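You operate a simulated robot arm through the tools that you are given. There is no shell and no other tool. Be economical: measure what you need, move in short steps, check, and stop when the job is done.

You run a simulated two-armed robot. Do the job below in one go: nothing can be reset, and whatever is moved stays where it is left.

JOB
Open the wax drawer of the microscope bench, fetch the green wax block from the inside of the wax drawer of the microscope bench and set it on the cleaner tin and shut the drawer again. Close the service drawer. Put the sponge on the microscope bench top behind the spine. Fetch the wax cloth and set it on the counter top by the sink. Put the blue wax crown from the microscope bench top behind the spine on the finishing bench top. Fetch the grey wax tin from the microscope bench top and set it on the bench mat. Shut the microscope bench tool drawer. Do these in any order.
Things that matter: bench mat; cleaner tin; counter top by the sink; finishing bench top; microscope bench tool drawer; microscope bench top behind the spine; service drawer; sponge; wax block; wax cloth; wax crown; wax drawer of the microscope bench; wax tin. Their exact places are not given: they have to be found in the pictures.

It is judged by the outcome, as a careful person would: the job done as asked, and still so three seconds after it is handed in. It fails if anything else is knocked over, pushed out of place, dropped, spilled or broken. Flat cloth is picked up by pressing the open fingertips on it (5 to 10 N) and closing them slowly along it; thin cloth reads only 2 to 8 mm in the jaws.

ROBOT AND FRAMES
Two 7-joint arms with fingered hands on one trunk, on a base that drives. Base frame: it is fixed to the floor where the robot stands at the start and does not move with it; the origin is under the middle of the robot, x ahead of it, y to its left, z up. Readings come in m, rad, newtons and seconds.
The left shoulder is at the start at [0.086, 0.17, 1.165], the right one opposite. With the tool pointing down near the work surface each hand reaches from about 0.1 to 0.7 m from the robot's upright axis, wherever it stands, measured 20 degrees to its own side. Places, roughly: bench mat (22x13 cm) [1.44, 0.74, 0.76]; cleaner tin (8x8x3 cm) [-1.3, 3.5, 0.8]; counter top by the sink [1.9, -4.8, 0.9]; finishing bench top [-0.4, -1.7, 0.8]; microscope bench tool drawer [0.9, 1.5, 0.6]; microscope bench top behind the spine [1, 0.1, 0.8]; service drawer [2.5, 0.2, 0.6]; sponge (8x6x5 cm) [2.3, 0, 0.8]; wax block [0.75, 0, 0.5]; wax cloth (6x5x5 cm) [1.4, -0.1, 0.8]; wax crown [0.5, 0.25, 0.75]; wax drawer of the microscope bench [0.7, 0.2, 0.6]; wax tin [0.5, 1.5, 0.75]. Payload 4 kg a hand.
The tool frame of a hand sits at the grasp point between the pads (the TCP): z along the fingers, y along the line on which they close. The tips reach 0.026 m beyond it. The gripper opens to 0.132 m. The gripper's body begins 0.073 m behind the TCP. The gripper is a hand of 4 fingers: y runs from the thumb to the fingers, the wrist lies at [0, 0, -0.224] in the tool frame, and closing takes about 1.5 s.
Orientation is that of the tool frame in the base frame, as a unit quaternion [w, x, y, z]. With the fingers straight down and closing along the base's y, the tool's x points along the base's -x, its y along +y and its z along -z.

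CONTROLS
- The arms move only by the tool servo_tool. It takes "left_rows", "right_rows" or both (then of equal length, played together; a hand with none holds still); each is a list of rows, each an object of numbers (a shift or turn left out is 0, a gripper value left out holds the last): "tx", "ty", "tz": the shift along the tool's x, y, z in m; "ax", "ay", "az": the turn, a rotation vector about the tool's x, y, z in rad. In form: [{"tx": .., "ty": .., "tz": .., "ax": .., "ay": .., "az": ..}, ...]. A call has 1 to 8 rows; each row shifts and turns the commanded pose from where the row before left it, along the tool's axes as they then stand. "left_grip" and "right_grip" are, for a hand that has rows, the finger opening in m, from 0 to 0.132, set as the call begins (left out, the last holds). Each row takes 0.2 s and may step no farther than 0.05 m and 0.15 rad from the row before; otherwise, or with a gripper value out of range, the whole call is refused. Where a pose cannot be reached the arm comes as near as it can. A force on the tool above 40 N (or 10 N above the force at the start of the call, whichever is more), or a blocked arm, ends the call early, and 0.2 s more pass. The fingers move at their own pace (about 0.108 m/s each) and stop on an object; they squeeze with about 23 N. The grip force told is the motor's: it shows also when the fingers shut on nothing. Time passes only in rows, and 0.2 s behind the last, so rows that do not move let the fingers close. It gives the time, the measured TCP pose, the force on the tool (base axes), the opening and the grip force at its end, in the units of the frame above (readings bear some noise), with the torque about the TCP (base axes, N m) and any sound that the robot's microphone picked up.
- Cameras (640 x 400 px; columns grow to the right, rows downward): "scene" is now at [0.1677, -0.0024, 1.3243]; the picture's right is [-0.05, -1.00, 0.00], its down [-0.73, 0.03, -0.68] and it looks along [0.68, -0.03, -0.73] (base axes); focal length 276 px, centre (320, 200). "left" rides on the left gripper at [-0.073, 0.006, -0.094] in its tool frame; the picture's right is [-0.08, -1.00, 0.00], its down [0.78, -0.06, -0.62] and it looks along [0.61, -0.05, 0.79] (tool axes); focal length 230 px, centre (320, 200). "right" rides on the right gripper at [0.073, 0.006, -0.094] in its tool frame; the picture's right is [-0.08, 1.00, 0.00], its down [-0.79, -0.06, -0.62] and it looks along [-0.61, -0.05, 0.79] (tool axes); focal length 230 px, centre (320, 200).
- grab_frame(camera): a new picture of that camera. The clock stands still meanwhile.
- slide_trunk(by): slides the trunk up (or, below 0, down) by that many m; the arms and the scene camera ride with it, the base frame stays. It gives what a move gives, with no picture.
- base_move(legs): drives the robot by 1 to 6 legs, each [ahead, left, turn to the left] in m, m and rad, along the robot's own axes; the way and the turn of a leg run together, so that a leg with both is an arc; at most 1.5 m and 3.142 rad a leg. The arms and the cameras ride along, it lands a little off, and it stops where it bumps. It gives what a move gives.
- preshape(shape, hand): the hand has 4 fingers and takes this shape, open, in about a second: jaw (thumb against the fingers, like two jaws); tri (thumb and two fingers); tip (a fingertip pinch); poke (one finger out to press); point (the index stretched); flat (the hand flat); cup (the hand cupped); fist (a fist). The gripper value then closes the fingers along that shape, each until it touches; the sizes above hold for jaw. It gives what a move gives, with no picture.
- head_to(pan, tilt): turns the head with the scene camera to pan (to the left, within 1.396 rad either way) and tilt (down, from -0.506 to 1.204), counted from straight ahead of the robot. It gives what a move gives.
- pixel_to_xyz(camera, pixels): there is no depth. For up to 12 entries [column, row, z] of the newest picture of that camera ("zoom" is the newest enlarged one), the place [x, y] in the base frame at which the ray of that pixel passes the height z, good to about 0.003 m. The clock stands still meanwhile.
- inspect(camera, box): a new picture of the part [left, top, right, bottom] of that camera's present view, enlarged. The clock stands still meanwhile.
- job_done(): hands the job in; it is judged then, once.

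Work in short steps. Measure before you move; look again where a grasp or a placing could have gone wrong, and mend it. You have 138 turns and 164 pictures in all, those below and enlarged ones among them. Open the grippers and draw the arms clear of the work before you hand the job in, unless the task says otherwise.

The tools are called after "Emit:" by a JSON object that holds its "method" and its "body". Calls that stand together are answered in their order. servo_tool: Moves the arms, as the interface text tells. Its arguments: {"type":"object","properties":{"left_rows":{"type":"array"},"left_grip":{"type":"number"},"right_rows":{"type":"array"},"right_grip":{"type":"number"}},"required":[]} The other tools are called the same way: slide_trunk (by) slides the trunk up or down; preshape (shape, hand) gives the hand a shape; base_move (legs) drives the base; head_to (pan, tilt) turns the head that bears the scene camera; grab_frame (camera) takes a picture; pixel_to_xyz (camera, pixels) gives the place at which the rays of pixels pass given heights; inspect (camera, box) takes an enlarged picture of a part of a camera's view; job_done () hands the job in.

At the start:

```text
time_s: 0.0
left_position: [0.4808, 0.2272, 1.0574]
left_orientation: [0.0, 0.0, 1.0, 0.0]
left_contact_force: [0.9, 0.1, -0.5]
left_torque: [0.01, -0.03, -0.03]
left_opening: 0.1319
left_grip_force: 0.0
left_shape: jaw
right_position: [0.5921, -0.2348, 0.9689]
right_orientation: [0.0, 0.0, 1.0, 0.0]
right_contact_force: [-0.7, 0.0, 0.5]
right_torque: [0.05, 0.01, 0.02]
right_opening: 0.1319
right_grip_force: 0.1
right_shape: jaw
trunk travel left (down, up): [-0.179, 0.172]
robot x, y, heading: [0.0019, -0.0022, -0.001]
head pan, tilt: [-0.047, 0.826]
```

scene: 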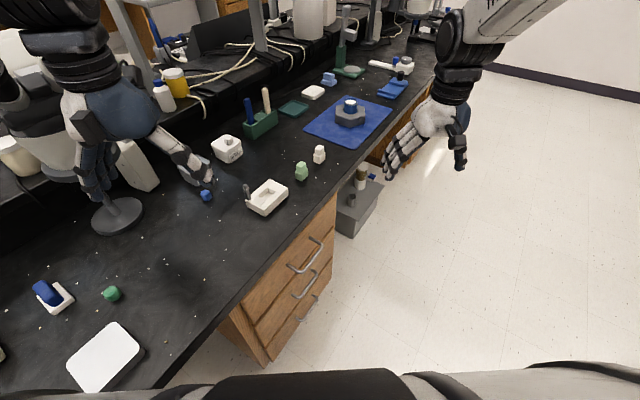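
right: 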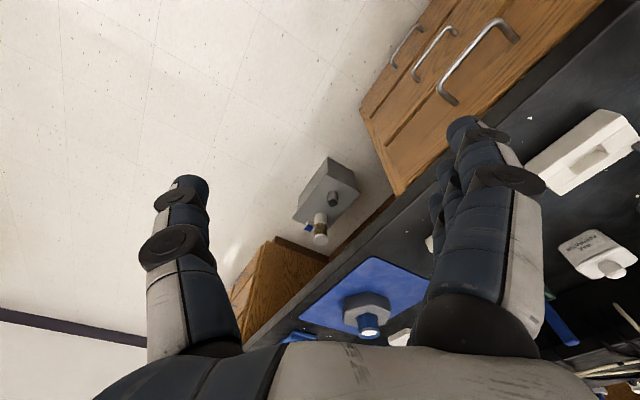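
left: 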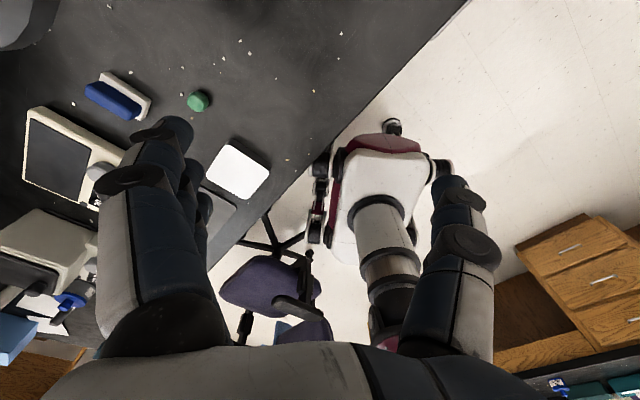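

The scene shows a long bench running diagonally ahead with drawers at about (290,270). I look around with the head first to get my bearings.

Emit:
{"method": "inspect", "body": {"camera": "scene", "box": [180, 60, 440, 222]}}

Emit:
{"method": "inspect", "body": {"camera": "scene", "box": [0, 140, 340, 400]}}

Emit:
{"method": "pixel_to_xyz", "body": {"camera": "scene", "pixels": [[206, 195, 0.76], [265, 198, 0.76], [350, 110, 0.78], [303, 170, 0.76], [228, 148, 0.78], [319, 155, 0.76], [112, 293, 0.76], [330, 180, 0.75], [395, 88, 0.76], [105, 355, 0.75], [305, 255, 0.65], [154, 384, 0.75]]}}

```text
2.46 times, centred on (310, 141) of scene
```

zoom: 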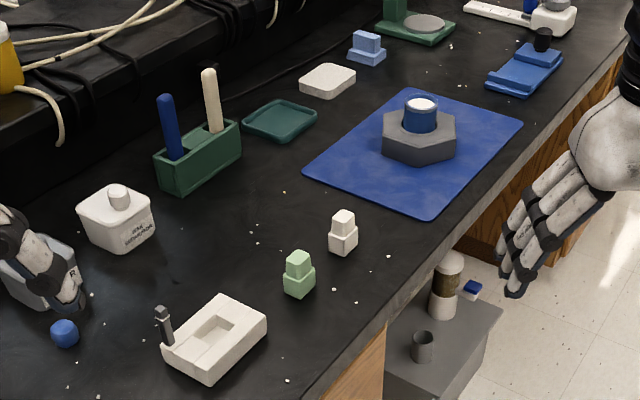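

```text
1.54 times, centred on (170, 270) of scene
```

zoom: 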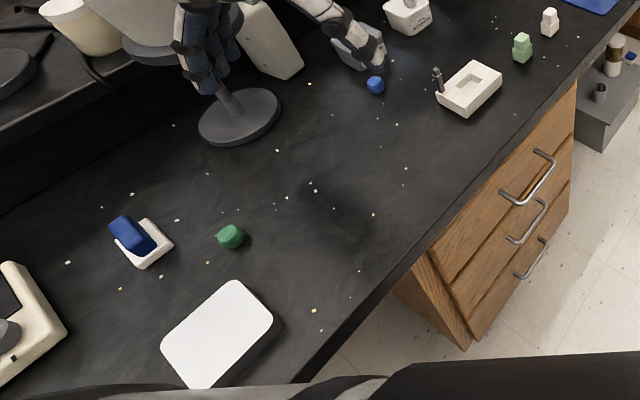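

```text
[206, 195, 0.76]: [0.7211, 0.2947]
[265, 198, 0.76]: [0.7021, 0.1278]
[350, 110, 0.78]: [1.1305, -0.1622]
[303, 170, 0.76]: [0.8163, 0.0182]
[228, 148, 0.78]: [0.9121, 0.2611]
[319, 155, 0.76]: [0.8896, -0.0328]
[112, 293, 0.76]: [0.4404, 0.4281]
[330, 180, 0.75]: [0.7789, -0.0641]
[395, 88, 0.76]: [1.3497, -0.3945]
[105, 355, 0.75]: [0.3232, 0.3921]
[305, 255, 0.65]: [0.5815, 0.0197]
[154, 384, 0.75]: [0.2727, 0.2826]
```

The bench edge runs from about (0.27,0.28) to (0.78,-0.06). I look to the left and far ahead next.

Emit:
{"method": "head_to", "body": {"pan": 0.0, "tilt": 0.35}}

Emit:
{"method": "grab_frame", "body": {"camera": "scene"}}

Emit:
{"method": "head_to", "body": {"pan": 0.9, "tilt": 0.4}}

Emit:
{"method": "grab_frame", "body": {"camera": "scene"}}

Emit:
{"method": "head_to", "body": {"pan": -1.2, "tilt": 0.4}}

Emit:
{"method": "grab_frame", "body": {"camera": "scene"}}

```text
time_s: 0.9
left_position: [0.4805, 0.2284, 1.0557]
left_orientation: [0.0, 0.0, 1.0, 0.0]
left_contact_force: [-0.5, -0.2, 0.1]
left_torque: [-0.02, 0.01, 0.01]
left_opening: 0.132
left_grip_force: 0.1
left_shape: jaw
right_position: [0.5933, -0.2352, 0.9705]
right_orientation: [0.0, 0.001, 1.0, 0.0]
right_contact_force: [0.3, 0.4, -1.2]
right_torque: [0.01, -0.01, 0.02]
right_opening: 0.1319
right_grip_force: 0.0
right_shape: jaw
trunk travel left (down, up): [-0.179, 0.172]
robot x, y, heading: [-0.0037, -0.0012, 0.002]
head pan, tilt: [0.0, 0.351]
```

```text
158 pictures are left
```

scene: 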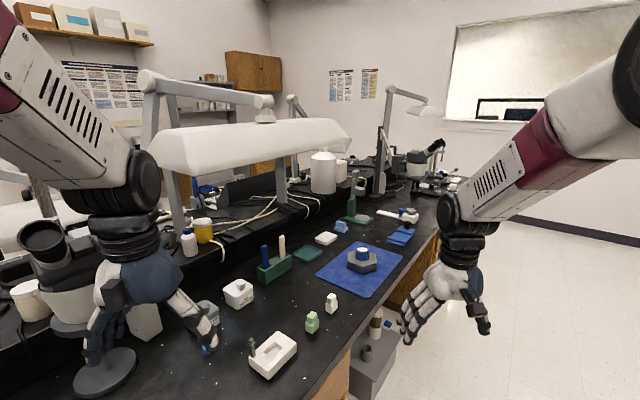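

```text
time_s: 2.1
left_position: [0.4788, 0.2278, 1.0556]
left_orientation: [0.0, 0.0, 1.0, 0.0]
left_contact_force: [-0.1, 0.4, -0.6]
left_torque: [-0.01, -0.01, -0.03]
left_opening: 0.1317
left_grip_force: 0.0
left_shape: jaw
right_position: [0.5917, -0.2348, 0.9698]
right_orientation: [0.0, 0.0, 1.0, 0.0]
right_contact_force: [1.2, -0.6, -0.1]
right_torque: [-0.01, -0.02, -0.01]
right_opening: 0.1318
right_grip_force: 0.0
right_shape: jaw
trunk travel left (down, up): [-0.179, 0.172]
robot x, y, heading: [-0.0004, -0.0041, -0.005]
head pan, tilt: [0.901, 0.4]
```

```text
157 pictures are left
```

scene: 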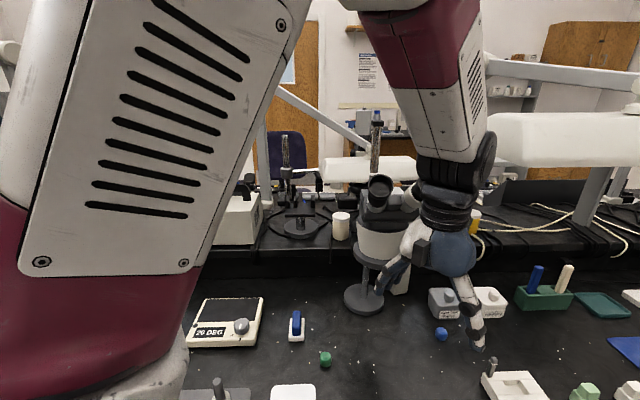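

```text
time_s: 4.1
left_position: [0.4796, 0.2268, 1.0557]
left_orientation: [0.0, 0.0, 1.0, 0.0]
left_contact_force: [1.0, 0.0, 0.1]
left_torque: [-0.02, 0.0, 0.02]
left_opening: 0.1318
left_grip_force: 0.1
left_shape: jaw
right_position: [0.5921, -0.2349, 0.9697]
right_orientation: [0.0, -0.001, 1.0, 0.0]
right_contact_force: [0.2, -0.2, 0.0]
right_torque: [0.0, 0.04, 0.01]
right_opening: 0.1317
right_grip_force: 0.0
right_shape: jaw
trunk travel left (down, up): [-0.179, 0.172]
robot x, y, heading: [0.002, -0.003, -0.0]
head pan, tilt: [-1.201, 0.4]
```

```text
156 pictures are left
```

scene: 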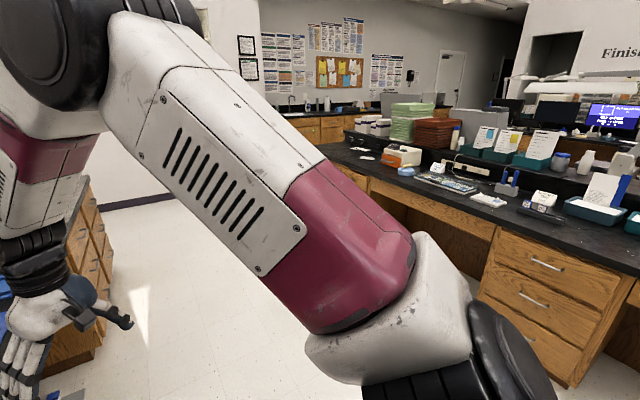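

The near side faces me with the wax drawers; the finishing bench is to the right and the sink at the far end. I back off from the bench along its normal, turn to face it squarely, and look down.

Emit:
{"method": "base_move", "body": {"legs": [[-0.2, -0.3, 0], [0, 0, 0.98]]}}

Emit:
{"method": "head_to", "body": {"pan": 0.0, "tilt": 0.6}}

Emit:
{"method": "grab_frame", "body": {"camera": "scene"}}

Emit:
{"method": "head_to", "body": {"pan": -0.7, "tilt": 0.6}}

Emit:
{"method": "grab_frame", "body": {"camera": "scene"}}

```text
time_s: 9.9
left_position: [-0.1208, 0.2212, 1.0561]
left_orientation: [0.0, -0.47, 0.883, 0.0]
left_contact_force: [-0.1, 0.6, 0.0]
left_torque: [-0.01, 0.0, 0.0]
left_opening: 0.1319
left_grip_force: 0.1
left_shape: jaw
right_position: [0.3246, 0.0561, 0.9691]
right_orientation: [0.0, -0.47, 0.883, -0.001]
right_contact_force: [-0.5, -0.1, 0.7]
right_torque: [-0.02, 0.0, 0.03]
right_opening: 0.1319
right_grip_force: 0.0
right_shape: jaw
trunk travel left (down, up): [-0.179, 0.172]
robot x, y, heading: [-0.1996, -0.3052, 0.978]
head pan, tilt: [-1.201, 0.4]
```

```text
time_s: 11.3
left_position: [-0.1202, 0.2203, 1.0558]
left_orientation: [0.0, -0.47, 0.883, -0.001]
left_contact_force: [-0.9, -0.6, -0.2]
left_torque: [0.0, -0.03, 0.01]
left_opening: 0.1318
left_grip_force: 0.1
left_shape: jaw
right_position: [0.3246, 0.0545, 0.9691]
right_orientation: [0.0, -0.47, 0.883, 0.0]
right_contact_force: [0.4, -0.3, 0.6]
right_torque: [-0.02, 0.0, -0.01]
right_opening: 0.1315
right_grip_force: 0.1
right_shape: jaw
trunk travel left (down, up): [-0.179, 0.172]
robot x, y, heading: [-0.1984, -0.3048, 0.977]
head pan, tilt: [0.0, 0.6]
```

```text
155 pictures are left
```

scene: 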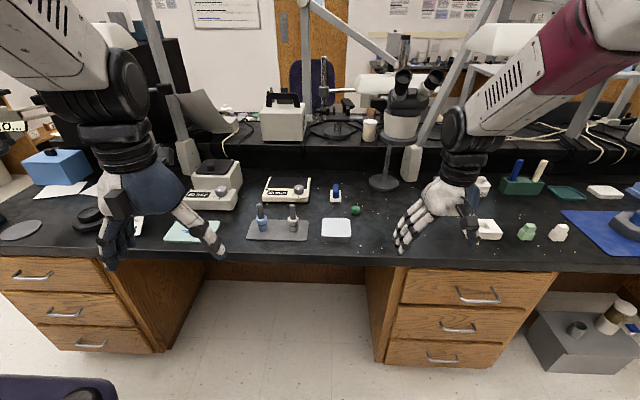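

```text
time_s: 12.3
left_position: [-0.121, 0.2208, 1.0553]
left_orientation: [0.001, -0.47, 0.883, 0.0]
left_contact_force: [-0.2, -0.5, -0.1]
left_torque: [0.0, 0.05, 0.0]
left_opening: 0.1318
left_grip_force: 0.2
left_shape: jaw
right_position: [0.3249, 0.0543, 0.9695]
right_orientation: [0.0, -0.47, 0.883, 0.0]
right_contact_force: [0.9, -0.6, 0.0]
right_torque: [-0.02, 0.02, -0.02]
right_opening: 0.1316
right_grip_force: 0.1
right_shape: jaw
trunk travel left (down, up): [-0.179, 0.172]
robot x, y, heading: [-0.2, -0.3052, 0.978]
head pan, tilt: [-0.7, 0.6]
```

```text
154 pictures are left
```

scene: 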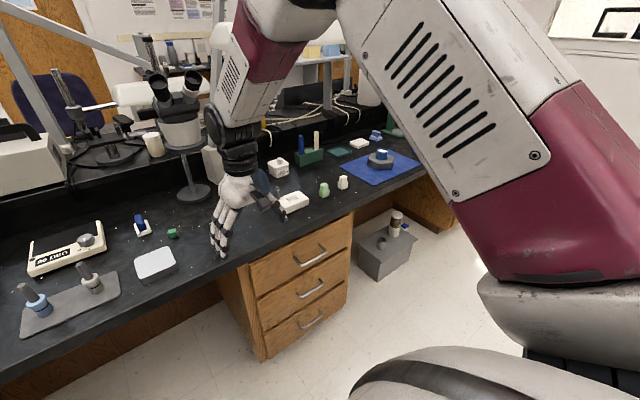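

The bench is nearly square to me. I measure the bench edge and drawer handles from the forward view, and look again at it with the head centred.

Emit:
{"method": "head_to", "body": {"pan": -0.3, "tilt": 0.75}}

Emit:
{"method": "grab_frame", "body": {"camera": "scene"}}

```text
time_s: 13.2
left_position: [-0.1205, 0.2211, 1.0566]
left_orientation: [0.0, -0.469, 0.883, 0.0]
left_contact_force: [0.3, -0.5, 0.4]
left_torque: [-0.04, 0.0, -0.01]
left_opening: 0.1318
left_grip_force: 0.1
left_shape: jaw
right_position: [0.3257, 0.0545, 0.9698]
right_orientation: [-0.001, -0.47, 0.883, 0.0]
right_contact_force: [1.0, -0.6, 0.6]
right_torque: [0.0, 0.01, 0.0]
right_opening: 0.1318
right_grip_force: 0.1
right_shape: jaw
trunk travel left (down, up): [-0.179, 0.172]
robot x, y, heading: [-0.1997, -0.3042, 0.971]
head pan, tilt: [-0.3, 0.75]
```

```text
153 pictures are left
```

scene: 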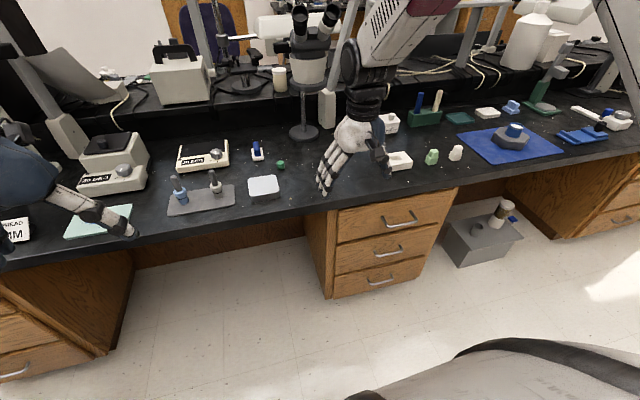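

I zoom on the drawers and the right-hand bench items, and measure the edge.

Emit:
{"method": "inspect", "body": {"camera": "scene", "box": [360, 60, 640, 235]}}

Emit:
{"method": "inspect", "body": {"camera": "scene", "box": [290, 170, 480, 300]}}

Emit:
{"method": "pixel_to_xyz", "body": {"camera": "scene", "pixels": [[305, 208, 0.75], [450, 183, 0.75], [200, 228, 0.75], [620, 150, 0.75], [337, 211, 0.72], [455, 190, 0.72], [400, 222, 0.64], [390, 253, 0.5], [382, 283, 0.38], [511, 106, 0.77]]}}

```text
2.29 times, centred on (500, 148) of scene
```

zoom: 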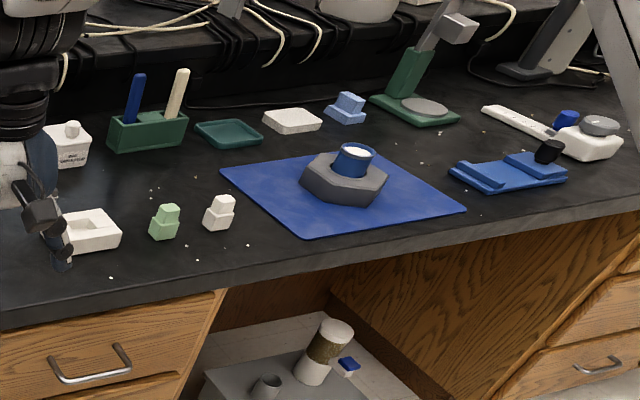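

```text
3.08 times, centred on (385, 235) of scene
```

zoom: 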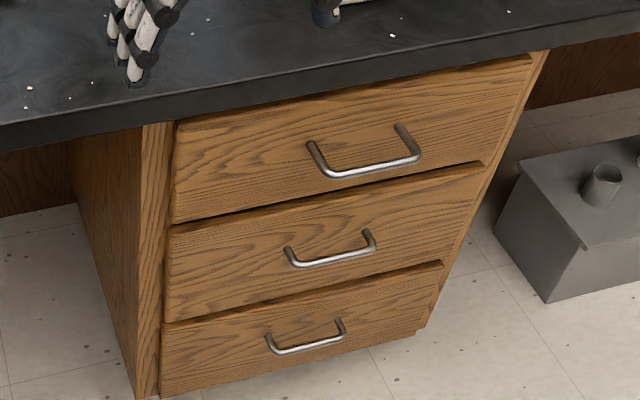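

```text
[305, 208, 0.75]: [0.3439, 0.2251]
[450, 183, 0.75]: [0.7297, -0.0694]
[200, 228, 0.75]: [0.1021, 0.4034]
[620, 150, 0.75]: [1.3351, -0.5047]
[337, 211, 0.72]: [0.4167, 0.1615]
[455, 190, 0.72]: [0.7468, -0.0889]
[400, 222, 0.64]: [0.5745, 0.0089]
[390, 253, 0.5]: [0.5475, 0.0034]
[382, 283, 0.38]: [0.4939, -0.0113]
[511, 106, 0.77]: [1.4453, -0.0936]
```

Bench edge lies at n·p = 0.384 with n at 0.936 rad; the top handle is near (0.575, 0.009, 0.64). I align the base with the drawers for the right arm.

Emit:
{"method": "base_move", "body": {"legs": [[0, 0, -0.038], [0.06, -0.28, 0]]}}

Emit:
{"method": "head_to", "body": {"pan": -0.25, "tilt": 0.85}}

Emit:
{"method": "grab_frame", "body": {"camera": "scene"}}

Emit:
{"method": "grab_frame", "body": {"camera": "right"}}

```text
time_s: 16.7
left_position: [0.1608, 0.0999, 1.0555]
left_orientation: [-0.001, -0.455, 0.89, 0.0]
left_contact_force: [0.1, 0.7, 1.1]
left_torque: [-0.04, 0.02, -0.04]
left_opening: 0.1316
left_grip_force: 0.0
left_shape: jaw
right_position: [0.6014, -0.0803, 0.969]
right_orientation: [0.001, -0.455, 0.89, 0.0]
right_contact_force: [-0.3, 0.1, 0.7]
right_torque: [0.02, 0.01, 0.03]
right_opening: 0.1318
right_grip_force: 0.0
right_shape: jaw
trunk travel left (down, up): [-0.179, 0.172]
robot x, y, heading: [0.0636, -0.4236, 0.949]
head pan, tilt: [-0.3, 0.75]
```

```text
time_s: 17.4
left_position: [0.1593, 0.0991, 1.0562]
left_orientation: [0.0, -0.455, 0.89, 0.0]
left_contact_force: [0.1, -0.3, -0.1]
left_torque: [-0.01, 0.01, 0.01]
left_opening: 0.1318
left_grip_force: 0.1
left_shape: jaw
right_position: [0.6009, -0.0799, 0.9696]
right_orientation: [0.0, -0.455, 0.89, 0.0]
right_contact_force: [0.9, 0.5, -0.3]
right_torque: [-0.02, 0.01, -0.04]
right_opening: 0.1315
right_grip_force: 0.0
right_shape: jaw
trunk travel left (down, up): [-0.179, 0.172]
robot x, y, heading: [0.0652, -0.4181, 0.95]
head pan, tilt: [-0.25, 0.85]
```

```text
150 pictures are left
```

scene: 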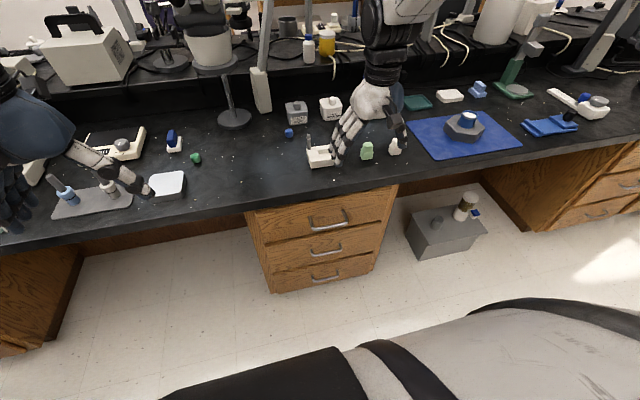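

```text
149 pictures are left
```

right: 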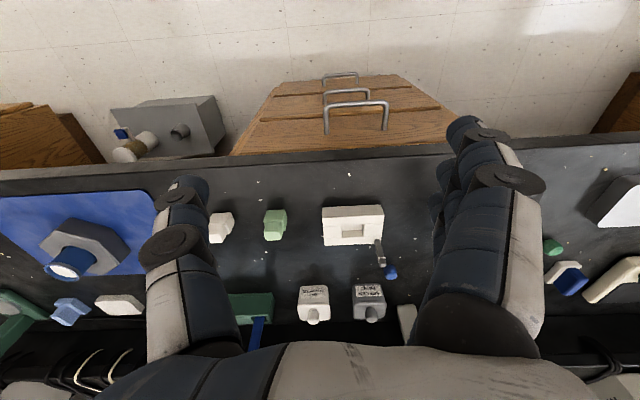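

The handle's bar is at about (329,225) in the scene and (356,104) in the right picture; I triangulate its height by trying several z, and measure crown and cloth.

Emit:
{"method": "pixel_to_xyz", "body": {"camera": "scene", "pixels": [[329, 226, 0.6], [329, 226, 0.64], [329, 226, 0.68], [289, 132, 0.765], [478, 89, 0.77], [196, 158, 0.765], [255, 209, 0.72], [392, 190, 0.72]]}}

Emit:
{"method": "pixel_to_xyz", "body": {"camera": "right", "pixels": [[356, 105, 0.6], [356, 105, 0.64], [356, 105, 0.68], [390, 271, 0.765], [72, 312, 0.77], [553, 246, 0.765]]}}

Emit:
{"method": "inspect", "body": {"camera": "scene", "box": [240, 90, 400, 240]}}

Emit:
{"method": "inspect", "body": {"camera": "right", "box": [200, 60, 460, 340]}}

```text
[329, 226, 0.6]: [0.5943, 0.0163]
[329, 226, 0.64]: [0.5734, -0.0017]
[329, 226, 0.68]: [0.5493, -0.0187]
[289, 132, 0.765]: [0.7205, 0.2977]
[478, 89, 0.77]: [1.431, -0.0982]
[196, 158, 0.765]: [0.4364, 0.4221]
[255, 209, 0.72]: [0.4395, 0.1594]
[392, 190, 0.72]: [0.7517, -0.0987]
```

```text
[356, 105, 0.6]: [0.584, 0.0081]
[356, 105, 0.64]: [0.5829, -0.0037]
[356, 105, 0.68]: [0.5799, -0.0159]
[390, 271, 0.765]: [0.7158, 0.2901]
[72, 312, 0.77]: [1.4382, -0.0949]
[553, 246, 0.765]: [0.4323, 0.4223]
```

```text
2.67 times, centred on (320, 165) of scene
```

zoom: 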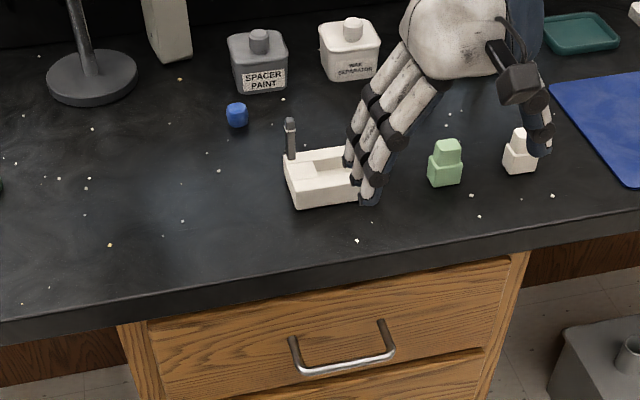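

```text
1.43 times, centred on (330, 200) of right
```

zoom: 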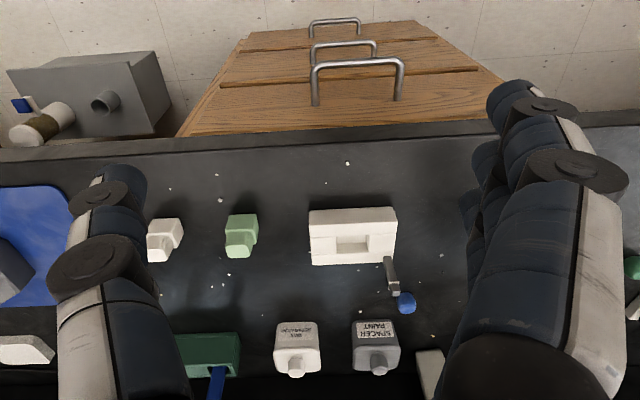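

The bar triangulates to (0.582, 0.003, 0.625). I bring the right hand back off the edge and down in front of the drawer.

Emit:
{"method": "servo_tool", "body": {"right_rows": [{"tx": 0.045}, {"ty": 0.012, "tz": 0.045}, {"ty": 0.012, "tz": 0.045}, {"ty": 0.012, "tz": 0.045}, {"ty": 0.012, "tz": 0.045}, {"ty": 0.012, "tz": 0.045}, {"tz": 0.045}], "right_grip": 0.09}}

Emit:
{"method": "servo_tool", "body": {"right_rows": [{"ay": -0.15}, {"ay": -0.15}, {"ay": -0.15}, {"ay": -0.15}, {"ay": -0.15}, {"ay": -0.15}, {"ay": -0.15}, {"ay": -0.15}]}}

Emit:
{"method": "servo_tool", "body": {"right_rows": [{"ay": -0.15}, {"ay": -0.15}, {"ay": -0.071}, {"az": 0.15}, {"az": 0.15}, {"az": 0.15}, {"az": 0.15}, {"az": 0.15}]}}

```text
time_s: 18.9
left_position: [0.1611, 0.0998, 1.0556]
left_orientation: [-0.001, -0.456, 0.89, -0.001]
left_contact_force: [-0.2, 0.3, -0.1]
left_torque: [0.0, 0.01, -0.03]
left_opening: 0.1318
left_grip_force: 0.1
left_shape: jaw
right_position: [0.5269, -0.0836, 0.6969]
right_orientation: [-0.001, -0.454, 0.891, -0.001]
right_contact_force: [0.3, -1.0, 0.9]
right_torque: [-0.02, 0.01, -0.02]
right_opening: 0.0903
right_grip_force: 0.2
right_shape: jaw
trunk travel left (down, up): [-0.179, 0.172]
robot x, y, heading: [0.0623, -0.4217, 0.942]
head pan, tilt: [-0.25, 0.85]
```

```text
time_s: 20.9
left_position: [0.1609, 0.1, 1.057]
left_orientation: [0.001, -0.455, 0.89, 0.0]
left_contact_force: [0.0, -0.2, -0.1]
left_torque: [-0.02, 0.01, 0.0]
left_opening: 0.1319
left_grip_force: 0.1
left_shape: jaw
right_position: [0.5717, -0.1017, 0.705]
right_orientation: [0.522, -0.342, 0.747, 0.231]
right_contact_force: [0.6, 0.2, 0.1]
right_torque: [0.01, -0.01, 0.01]
right_opening: 0.0902
right_grip_force: 0.1
right_shape: jaw
trunk travel left (down, up): [-0.179, 0.172]
robot x, y, heading: [0.0664, -0.4229, 0.943]
head pan, tilt: [-0.25, 0.85]
stopped in row 8 (right hand): the arm was blocked; the commanded pose is now the measured one
```

```text
time_s: 22.8
left_position: [0.1608, 0.0987, 1.0568]
left_orientation: [0.0, -0.456, 0.89, 0.0]
left_contact_force: [0.5, 0.9, -0.7]
left_torque: [-0.01, -0.01, -0.03]
left_opening: 0.1319
left_grip_force: 0.0
left_shape: jaw
right_position: [0.5684, -0.1, 0.705]
right_orientation: [0.496, -0.042, 0.701, 0.511]
right_contact_force: [-0.4, -0.3, 0.1]
right_torque: [0.02, -0.01, -0.02]
right_opening: 0.0903
right_grip_force: 0.1
right_shape: jaw
trunk travel left (down, up): [-0.179, 0.172]
robot x, y, heading: [0.0611, -0.4237, 0.944]
head pan, tilt: [-0.25, 0.85]
```

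The hand is pointing horizontally and y already half up; I finish the roll so it closes vertically.

Emit:
{"method": "servo_tool", "body": {"right_rows": [{"az": 0.15}, {"az": 0.15}, {"az": 0.15}, {"az": 0.15}, {"az": 0.15}, {"az": 0.085}, {"ay": 0.075}]}}

Emit:
{"method": "grab_frame", "body": {"camera": "scene"}}

Emit:
{"method": "grab_frame", "body": {"camera": "right"}}

```text
time_s: 24.4
left_position: [0.1605, 0.0986, 1.0565]
left_orientation: [0.0, -0.455, 0.89, 0.0]
left_contact_force: [-0.1, 0.6, -0.2]
left_torque: [0.04, 0.0, 0.01]
left_opening: 0.1318
left_grip_force: 0.0
left_shape: jaw
right_position: [0.5684, -0.0989, 0.7044]
right_orientation: [0.222, 0.221, 0.667, 0.676]
right_contact_force: [0.2, 0.2, 0.3]
right_torque: [0.02, -0.01, 0.0]
right_opening: 0.0904
right_grip_force: 0.1
right_shape: jaw
trunk travel left (down, up): [-0.179, 0.172]
robot x, y, heading: [0.0688, -0.4204, 0.945]
head pan, tilt: [-0.25, 0.85]
```

```text
146 pictures are left
```

scene: 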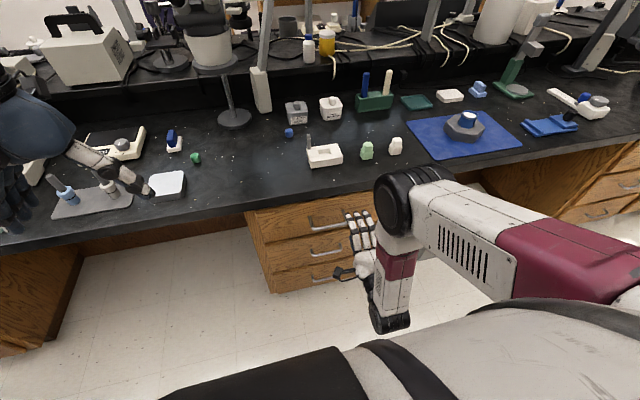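

```text
145 pictures are left
```

right: 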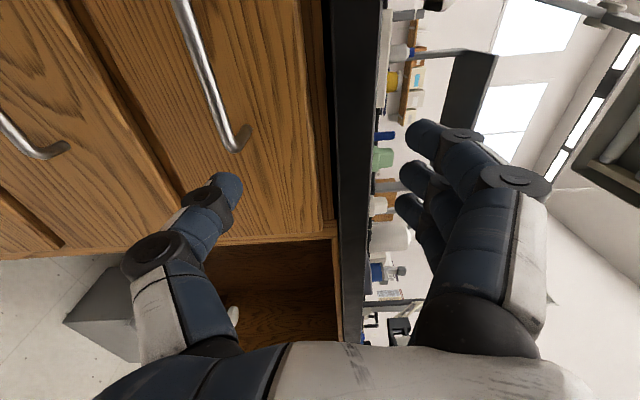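

Orientation is right (z along n, y up). I shift left and down in line with the bar, then forward.

Emit:
{"method": "servo_tool", "body": {"right_rows": [{"tx": 0.025, "ty": -0.04}, {"tx": 0.024, "ty": -0.039}, {}]}}

Emit:
{"method": "servo_tool", "body": {"right_rows": [{"tz": 0.03}, {"tz": 0.03}, {"tz": 0.02}, {}]}}

Emit:
{"method": "grab_frame", "body": {"camera": "right"}}

Emit:
{"method": "grab_frame", "body": {"camera": "scene"}}

```text
time_s: 25.1
left_position: [0.1608, 0.0994, 1.0563]
left_orientation: [0.001, -0.455, 0.89, 0.0]
left_contact_force: [0.0, 0.5, 0.4]
left_torque: [-0.03, 0.0, -0.04]
left_opening: 0.132
left_grip_force: 0.0
left_shape: jaw
right_position: [0.5278, -0.0701, 0.624]
right_orientation: [0.223, 0.221, 0.666, 0.676]
right_contact_force: [-0.1, 0.2, 0.1]
right_torque: [-0.03, 0.01, 0.05]
right_opening: 0.0904
right_grip_force: 0.0
right_shape: jaw
trunk travel left (down, up): [-0.179, 0.172]
robot x, y, heading: [0.0639, -0.4226, 0.944]
head pan, tilt: [-0.25, 0.85]
```

```text
time_s: 26.1
left_position: [0.1608, 0.0993, 1.0562]
left_orientation: [0.0, -0.456, 0.89, 0.0]
left_contact_force: [0.4, 0.3, 0.1]
left_torque: [0.0, -0.02, 0.0]
left_opening: 0.1319
left_grip_force: 0.0
left_shape: jaw
right_position: [0.5777, -0.0069, 0.6292]
right_orientation: [0.222, 0.219, 0.667, 0.677]
right_contact_force: [0.0, -0.4, 0.0]
right_torque: [-0.02, 0.01, -0.02]
right_opening: 0.0903
right_grip_force: 0.0
right_shape: jaw
trunk travel left (down, up): [-0.179, 0.172]
robot x, y, heading: [0.0629, -0.4244, 0.943]
head pan, tilt: [-0.25, 0.85]
```

```text
144 pictures are left
```

right: 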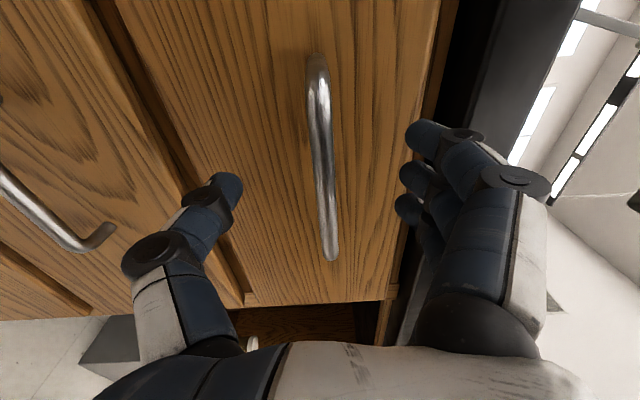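

```text
143 pictures are left
```

scene: 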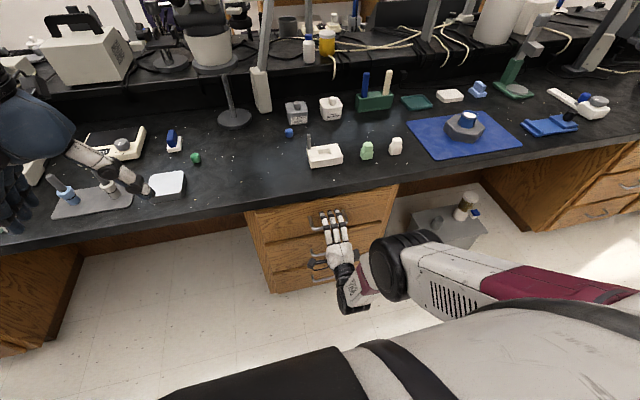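

The bar passes through the picture centre (the TCP), so I close on it.

Emit:
{"method": "servo_tool", "body": {"right_rows": [{}, {}, {}, {}, {}, {}, {}], "right_grip": 0.0}}

Emit:
{"method": "grab_frame", "body": {"camera": "right"}}

```text
time_s: 27.8
left_position: [0.1618, 0.1001, 1.0563]
left_orientation: [0.0, -0.456, 0.89, 0.0]
left_contact_force: [0.6, 0.5, 0.4]
left_torque: [-0.01, -0.02, 0.02]
left_opening: 0.1318
left_grip_force: 0.1
left_shape: jaw
right_position: [0.5775, -0.0065, 0.6293]
right_orientation: [0.222, 0.219, 0.666, 0.677]
right_contact_force: [1.1, 2.0, 3.5]
right_torque: [0.0, 0.01, 0.0]
right_opening: 0.0003
right_grip_force: 22.6
right_shape: jaw
trunk travel left (down, up): [-0.179, 0.172]
robot x, y, heading: [0.0648, -0.4238, 0.943]
head pan, tilt: [-0.25, 0.85]
```

```text
142 pictures are left
```

right: 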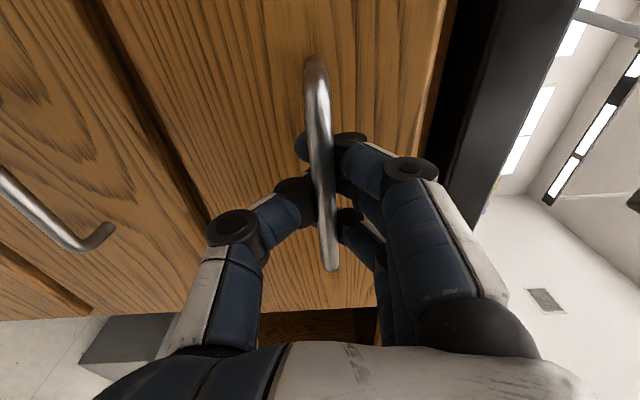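

The fingers closed behind the bar (hooked). I pull by driving the base back.

Emit:
{"method": "base_move", "body": {"legs": [[-0.28, 0.0, 0]]}}

Emit:
{"method": "grab_frame", "body": {"camera": "scene"}}

```text
time_s: 29.8
left_position: [-0.0094, -0.1382, 1.0551]
left_orientation: [-0.001, -0.453, 0.891, 0.0]
left_contact_force: [-0.4, 0.2, -0.2]
left_torque: [0.0, 0.01, -0.01]
left_opening: 0.1322
left_grip_force: 0.2
left_shape: jaw
right_position: [0.4081, -0.2452, 0.6287]
right_orientation: [0.224, 0.222, 0.666, 0.676]
right_contact_force: [-0.6, -0.4, 0.5]
right_torque: [-0.03, 0.04, -0.01]
right_opening: 0.0002
right_grip_force: 22.5
right_shape: jaw
trunk travel left (down, up): [-0.179, 0.172]
robot x, y, heading: [-0.1041, -0.6579, 0.938]
head pan, tilt: [-0.25, 0.85]
```

```text
141 pictures are left
```

scene: 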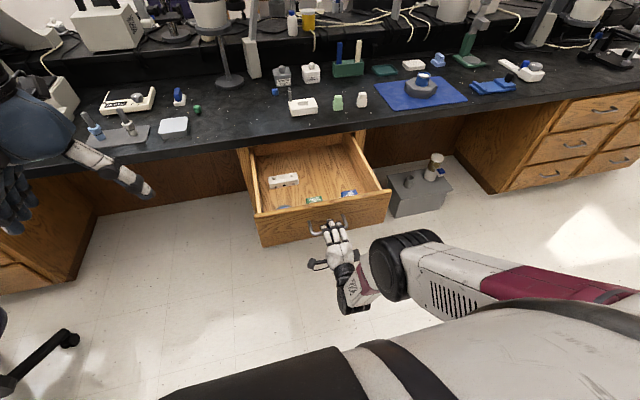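

The drawer is open. I zoom into it.

Emit:
{"method": "inspect", "body": {"camera": "scene", "box": [240, 130, 400, 250]}}

Emit:
{"method": "pixel_to_xyz", "body": {"camera": "scene", "pixels": [[314, 199, 0.57], [314, 199, 0.6], [348, 192, 0.58], [283, 180, 0.58], [257, 213, 0.68], [390, 190, 0.68]]}}

```text
3.33 times, centred on (320, 190) of scene
```

zoom: 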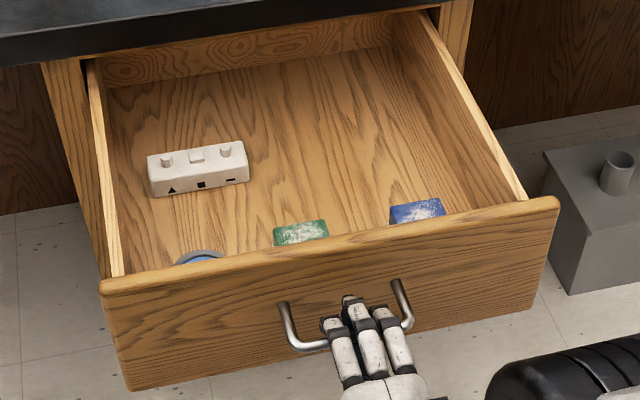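

```text
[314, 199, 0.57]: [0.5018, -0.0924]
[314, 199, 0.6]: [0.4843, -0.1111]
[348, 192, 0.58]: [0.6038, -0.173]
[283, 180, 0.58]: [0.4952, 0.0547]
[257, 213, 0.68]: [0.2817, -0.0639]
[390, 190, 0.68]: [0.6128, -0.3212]
```

I open the fingers, back off the handle, rise, and turn the hand back down.

Emit:
{"method": "servo_tool", "body": {"right_rows": [{}, {}, {}, {}, {}], "right_grip": 0.09}}

Emit:
{"method": "servo_tool", "body": {"right_rows": [{"tz": -0.04}, {"tz": -0.04}, {"tz": -0.03, "ty": 0.02}, {"ty": 0.05}, {"ty": 0.05}, {"ty": 0.05}, {"ty": 0.05}, {"ty": 0.05}]}}

Emit:
{"method": "servo_tool", "body": {"right_rows": [{"az": -0.15}, {"az": -0.15}, {"az": -0.15}, {"az": -0.15}, {"az": -0.15}, {"az": -0.15}, {"az": -0.15}, {"az": -0.15}]}}

Emit:
{"method": "servo_tool", "body": {"right_rows": [{"az": -0.15}, {"az": -0.15}, {"az": -0.08, "ay": 0.07}, {"ay": 0.15}, {"ay": 0.15}, {"ay": 0.15}, {"ay": 0.15}, {"ay": 0.15}]}}

Emit:
{"method": "servo_tool", "body": {"right_rows": [{"ay": 0.15}, {"ay": 0.15}, {"ay": 0.15}, {"ay": 0.15}, {"ay": 0.12}]}}

Emit:
{"method": "grab_frame", "body": {"camera": "right"}}

```text
time_s: 31.0
left_position: [-0.0083, -0.1372, 1.0561]
left_orientation: [0.0, -0.453, 0.891, -0.001]
left_contact_force: [0.1, 0.1, 0.0]
left_torque: [0.01, 0.02, -0.01]
left_opening: 0.1317
left_grip_force: 0.1
left_shape: jaw
right_position: [0.4073, -0.2463, 0.6281]
right_orientation: [0.223, 0.221, 0.666, 0.676]
right_contact_force: [-0.8, 0.9, 0.5]
right_torque: [0.0, -0.01, -0.03]
right_opening: 0.0896
right_grip_force: 0.2
right_shape: jaw
trunk travel left (down, up): [-0.179, 0.172]
robot x, y, heading: [-0.106, -0.6626, 0.939]
head pan, tilt: [-0.25, 0.85]
```

```text
time_s: 32.8
left_position: [-0.0093, -0.1377, 1.0569]
left_orientation: [0.001, -0.452, 0.892, 0.0]
left_contact_force: [0.0, 1.1, 0.4]
left_torque: [0.03, -0.03, -0.01]
left_opening: 0.132
left_grip_force: 0.0
left_shape: jaw
right_position: [0.3522, -0.347, 0.8939]
right_orientation: [0.236, 0.235, 0.665, 0.668]
right_contact_force: [0.2, 1.0, -0.2]
right_torque: [-0.02, 0.01, -0.01]
right_opening: 0.0897
right_grip_force: 0.0
right_shape: jaw
trunk travel left (down, up): [-0.179, 0.172]
robot x, y, heading: [-0.1086, -0.6575, 0.939]
head pan, tilt: [-0.25, 0.85]
```

```text
time_s: 34.8
left_position: [-0.0079, -0.1387, 1.0566]
left_orientation: [0.0, -0.453, 0.892, 0.001]
left_contact_force: [-0.5, -0.2, 0.0]
left_torque: [0.0, 0.01, 0.01]
left_opening: 0.132
left_grip_force: 0.1
left_shape: jaw
right_position: [0.3712, -0.3552, 0.8968]
right_orientation: [0.583, -0.155, 0.685, 0.408]
right_contact_force: [0.8, -0.4, -0.3]
right_torque: [0.0, 0.0, 0.02]
right_opening: 0.0898
right_grip_force: 0.0
right_shape: jaw
trunk travel left (down, up): [-0.179, 0.172]
robot x, y, heading: [-0.1096, -0.6617, 0.942]
head pan, tilt: [-0.25, 0.85]
stopped in row 8 (right hand): the arm was blocked; the commanded pose is now the measured one
```

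```text
time_s: 36.6
left_position: [-0.0085, -0.1389, 1.0557]
left_orientation: [0.0, -0.454, 0.891, 0.0]
left_contact_force: [-0.7, -0.1, 0.2]
left_torque: [-0.01, 0.0, -0.02]
left_opening: 0.1318
left_grip_force: 0.0
left_shape: jaw
right_position: [0.3762, -0.3632, 0.8949]
right_orientation: [0.329, -0.356, 0.86, 0.159]
right_contact_force: [0.1, -0.5, 0.4]
right_torque: [0.01, 0.0, 0.0]
right_opening: 0.0896
right_grip_force: 0.0
right_shape: jaw
trunk travel left (down, up): [-0.179, 0.172]
robot x, y, heading: [-0.1112, -0.6614, 0.945]
head pan, tilt: [-0.25, 0.85]
```

```text
time_s: 37.8
left_position: [-0.0079, -0.1375, 1.0555]
left_orientation: [0.001, -0.453, 0.892, 0.0]
left_contact_force: [-0.5, 0.5, -0.3]
left_torque: [0.03, -0.06, 0.01]
left_opening: 0.1316
left_grip_force: 0.0
left_shape: jaw
right_position: [0.3685, -0.3516, 0.8964]
right_orientation: [0.019, -0.41, 0.912, 0.012]
right_contact_force: [-0.2, 0.4, -0.1]
right_torque: [0.01, -0.03, 0.0]
right_opening: 0.0897
right_grip_force: 0.1
right_shape: jaw
trunk travel left (down, up): [-0.179, 0.172]
robot x, y, heading: [-0.1051, -0.6632, 0.938]
head pan, tilt: [-0.25, 0.85]
```

```text
139 pictures are left
```

right: 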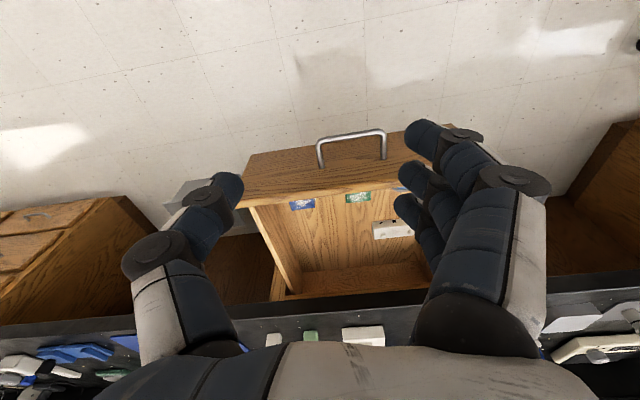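

Green block shows at (357,197) right picture. I zoom and measure it.

Emit:
{"method": "inspect", "body": {"camera": "right", "box": [240, 120, 440, 300]}}

Emit:
{"method": "pixel_to_xyz", "body": {"camera": "right", "pixels": [[357, 197, 0.55], [357, 197, 0.58], [345, 200, 0.57], [371, 197, 0.57], [302, 203, 0.57], [243, 200, 0.68], [418, 186, 0.68]]}}

```text
2.22 times, centred on (340, 210) of right
```

zoom: 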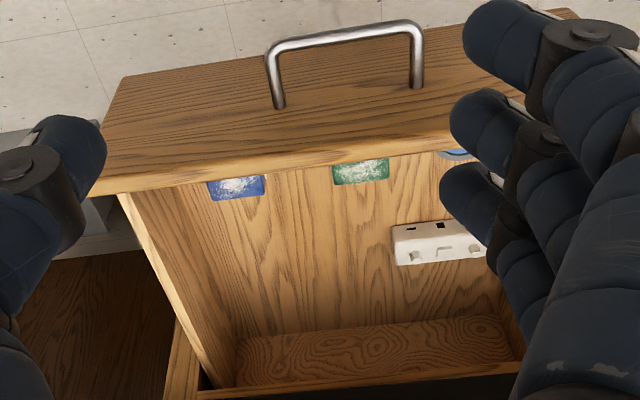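

```text
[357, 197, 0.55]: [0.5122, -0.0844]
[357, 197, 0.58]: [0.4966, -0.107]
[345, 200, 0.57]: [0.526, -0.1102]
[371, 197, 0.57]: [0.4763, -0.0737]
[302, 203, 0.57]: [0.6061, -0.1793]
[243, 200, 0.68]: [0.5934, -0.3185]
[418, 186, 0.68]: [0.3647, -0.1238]
```

I drive forward 0.25 m so the right hand comes above the open drawer.

Emit:
{"method": "base_move", "body": {"legs": [[0.25, 0.0, 0]]}}

Emit:
{"method": "servo_tool", "body": {"right_rows": [{"az": -0.09, "ay": 0.03}, {"ty": 0.03}, {}]}}

Emit:
{"method": "grab_frame", "body": {"camera": "right"}}

Emit:
{"method": "grab_frame", "body": {"camera": "scene"}}

```text
time_s: 39.6
left_position: [0.1421, 0.066, 1.0548]
left_orientation: [0.0, -0.452, 0.892, 0.001]
left_contact_force: [-0.2, 0.2, -0.6]
left_torque: [-0.01, 0.03, -0.02]
left_opening: 0.1318
left_grip_force: 0.1
left_shape: jaw
right_position: [0.5175, -0.1504, 0.8961]
right_orientation: [0.019, -0.409, 0.912, 0.011]
right_contact_force: [0.3, 0.3, -0.6]
right_torque: [-0.03, 0.0, 0.02]
right_opening: 0.0896
right_grip_force: 0.0
right_shape: jaw
trunk travel left (down, up): [-0.179, 0.172]
robot x, y, heading: [0.0393, -0.4543, 0.939]
head pan, tilt: [-0.25, 0.85]
```

```text
time_s: 40.4
left_position: [0.1424, 0.0643, 1.0558]
left_orientation: [0.001, -0.452, 0.892, 0.0]
left_contact_force: [-0.2, -0.1, 0.1]
left_torque: [-0.02, -0.01, -0.02]
left_opening: 0.1318
left_grip_force: 0.1
left_shape: jaw
right_position: [0.4933, -0.1341, 0.8965]
right_orientation: [0.005, -0.45, 0.893, 0.005]
right_contact_force: [-0.5, 0.3, 0.3]
right_torque: [0.02, 0.03, 0.0]
right_opening: 0.0898
right_grip_force: 0.1
right_shape: jaw
trunk travel left (down, up): [-0.179, 0.172]
robot x, y, heading: [0.0425, -0.456, 0.936]
head pan, tilt: [-0.25, 0.85]
```

```text
137 pictures are left
```

right: 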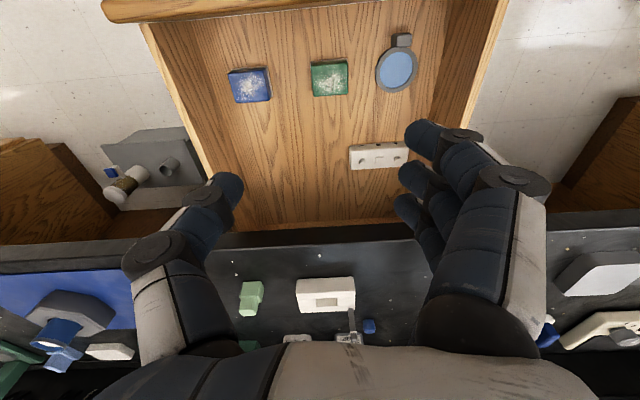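

```text
136 pictures are left
```

scene: 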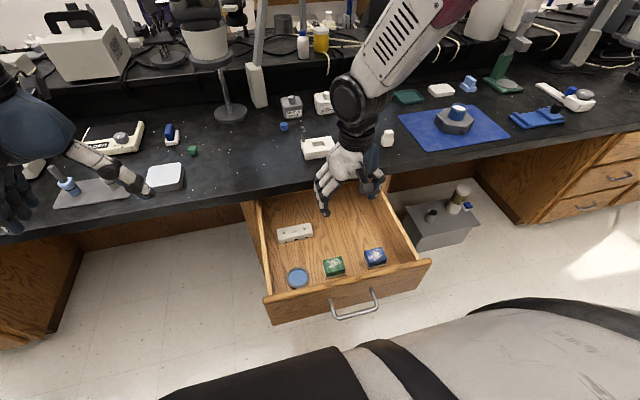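

Both cameras see the green block now: right (330,78), scene (334,266). I triangulate.

Emit:
{"method": "inspect", "body": {"camera": "scene", "box": [260, 230, 440, 330]}}

Emit:
{"method": "pixel_to_xyz", "body": {"camera": "right", "pixels": [[329, 77, 0.55], [329, 77, 0.59], [312, 64, 0.59], [346, 62, 0.59], [314, 96, 0.56], [347, 94, 0.56], [242, 0, 0.68], [250, 85, 0.57], [397, 72, 0.57]]}}

Emit:
{"method": "pixel_to_xyz", "body": {"camera": "scene", "pixels": [[334, 264, 0.55], [334, 264, 0.59], [266, 298, 0.68], [430, 263, 0.68]]}}

```text
3.56 times, centred on (350, 280) of scene
```

zoom: 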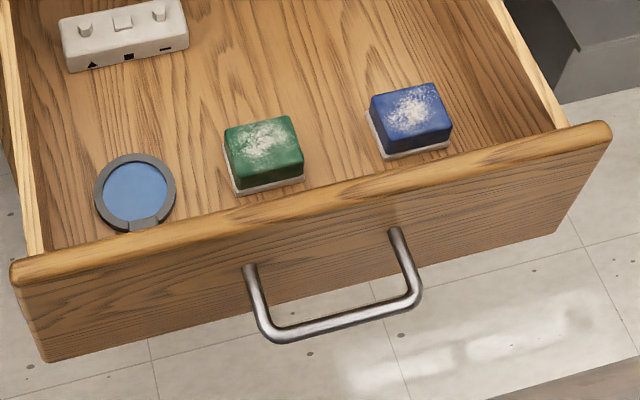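

```text
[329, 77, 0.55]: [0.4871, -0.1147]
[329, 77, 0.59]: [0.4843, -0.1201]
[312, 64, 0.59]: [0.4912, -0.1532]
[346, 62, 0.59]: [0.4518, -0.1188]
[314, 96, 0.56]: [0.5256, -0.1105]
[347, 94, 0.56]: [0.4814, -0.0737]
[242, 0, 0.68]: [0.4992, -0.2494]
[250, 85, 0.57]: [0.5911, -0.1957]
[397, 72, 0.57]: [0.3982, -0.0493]
```

```text
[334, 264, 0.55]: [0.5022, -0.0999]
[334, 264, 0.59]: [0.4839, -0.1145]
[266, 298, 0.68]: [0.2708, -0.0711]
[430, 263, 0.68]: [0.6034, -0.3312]
```

The rays meet at (0.485, -0.117) with the top at about z 0.588. I descend to just above it.

Emit:
{"method": "servo_tool", "body": {"right_rows": [{"tx": -0.008, "ty": 0.0166}, {"tz": 0.05}, {"tz": 0.05}, {"tz": 0.05}, {"tz": 0.05}, {"tz": 0.04}, {"tz": 0.01}, {}], "right_grip": 0.095}}

Emit:
{"method": "grab_frame", "body": {"camera": "right"}}

```text
time_s: 42.2
left_position: [0.1429, 0.0642, 1.055]
left_orientation: [0.0, -0.452, 0.892, 0.0]
left_contact_force: [0.1, 0.0, 0.2]
left_torque: [0.01, 0.02, -0.03]
left_opening: 0.1318
left_grip_force: 0.1
left_shape: jaw
right_position: [0.4888, -0.112, 0.6444]
right_orientation: [0.007, -0.451, 0.893, 0.005]
right_contact_force: [-0.2, -0.8, -0.9]
right_torque: [0.01, 0.01, -0.01]
right_opening: 0.0947
right_grip_force: 0.1
right_shape: jaw
trunk travel left (down, up): [-0.179, 0.172]
robot x, y, heading: [0.0419, -0.4563, 0.936]
head pan, tilt: [-0.25, 0.85]
```

```text
134 pictures are left
```

right: 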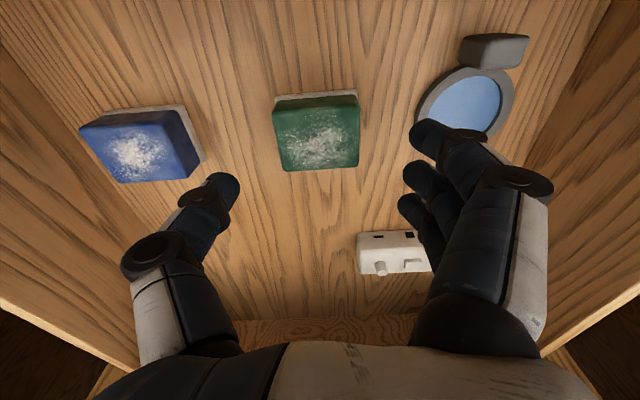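

I measure the block's edges from this close view.

Emit:
{"method": "pixel_to_xyz", "body": {"camera": "right", "pixels": [[276, 97, 0.555], [357, 93, 0.555], [282, 170, 0.59], [358, 166, 0.59], [318, 138, 0.59], [318, 138, 0.58], [205, 160, 0.555], [420, 120, 0.56]]}}

Emit:
{"method": "grab_frame", "body": {"camera": "scene"}}

```text
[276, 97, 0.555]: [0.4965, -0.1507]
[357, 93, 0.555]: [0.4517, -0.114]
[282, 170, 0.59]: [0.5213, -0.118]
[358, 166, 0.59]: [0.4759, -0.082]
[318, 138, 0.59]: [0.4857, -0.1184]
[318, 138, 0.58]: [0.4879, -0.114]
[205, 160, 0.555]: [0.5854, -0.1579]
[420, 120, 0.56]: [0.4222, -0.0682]
```

```text
133 pictures are left
```

scene: 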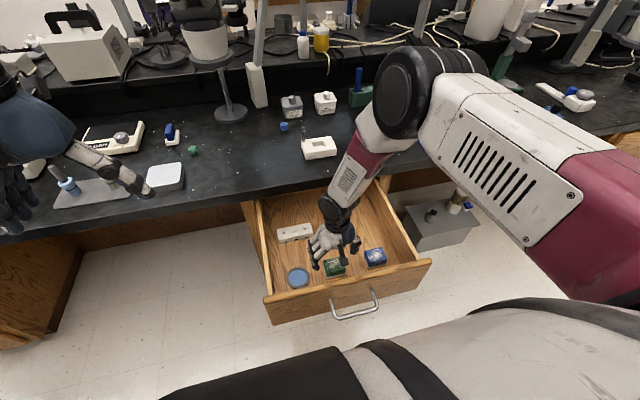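

The block is 5.8 x 4.1 cm centred at s .461, d .195, right under the hand. I descend to z 0.59 and close.

Emit:
{"method": "servo_tool", "body": {"right_rows": [{"tx": 0.004, "tz": 0.02}, {"tz": 0.02}, {"tz": 0.013}, {}]}}

Emit:
{"method": "servo_tool", "body": {"right_rows": [{}, {}, {}, {}, {}, {}], "right_grip": 0.03}}

Emit:
{"method": "grab_frame", "body": {"camera": "right"}}

```text
time_s: 43.2
left_position: [0.1421, 0.0663, 1.056]
left_orientation: [0.0, -0.451, 0.892, 0.0]
left_contact_force: [0.6, -0.2, -0.5]
left_torque: [0.01, 0.01, 0.01]
left_opening: 0.1317
left_grip_force: 0.0
left_shape: jaw
right_position: [0.4854, -0.1143, 0.594]
right_orientation: [0.006, -0.45, 0.893, 0.005]
right_contact_force: [-0.1, 0.5, -0.4]
right_torque: [-0.01, 0.0, -0.04]
right_opening: 0.0945
right_grip_force: 0.0
right_shape: jaw
trunk travel left (down, up): [-0.179, 0.172]
robot x, y, heading: [0.038, -0.452, 0.939]
head pan, tilt: [-0.25, 0.85]
```

```text
time_s: 44.6
left_position: [0.1427, 0.0645, 1.055]
left_orientation: [0.0, -0.452, 0.892, 0.0]
left_contact_force: [0.7, 0.3, -0.1]
left_torque: [0.0, 0.02, 0.01]
left_opening: 0.1317
left_grip_force: 0.1
left_shape: jaw
right_position: [0.4851, -0.1151, 0.5939]
right_orientation: [0.006, -0.45, 0.893, 0.004]
right_contact_force: [-0.3, -1.0, -1.1]
right_torque: [0.01, 0.02, 0.02]
right_opening: 0.0497
right_grip_force: 22.7
right_shape: jaw
trunk travel left (down, up): [-0.179, 0.172]
robot x, y, heading: [0.039, -0.4581, 0.934]
head pan, tilt: [-0.25, 0.85]
```

```text
132 pictures are left
```

right: 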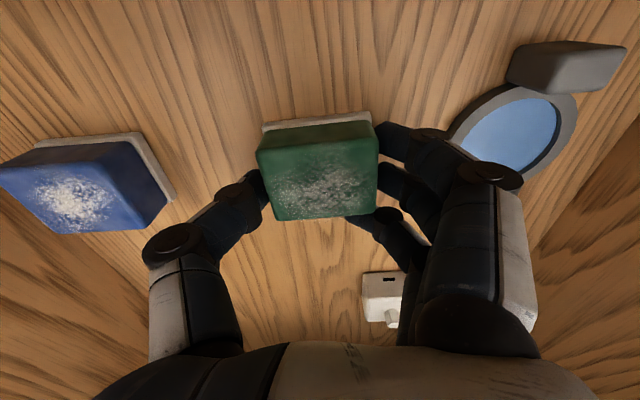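

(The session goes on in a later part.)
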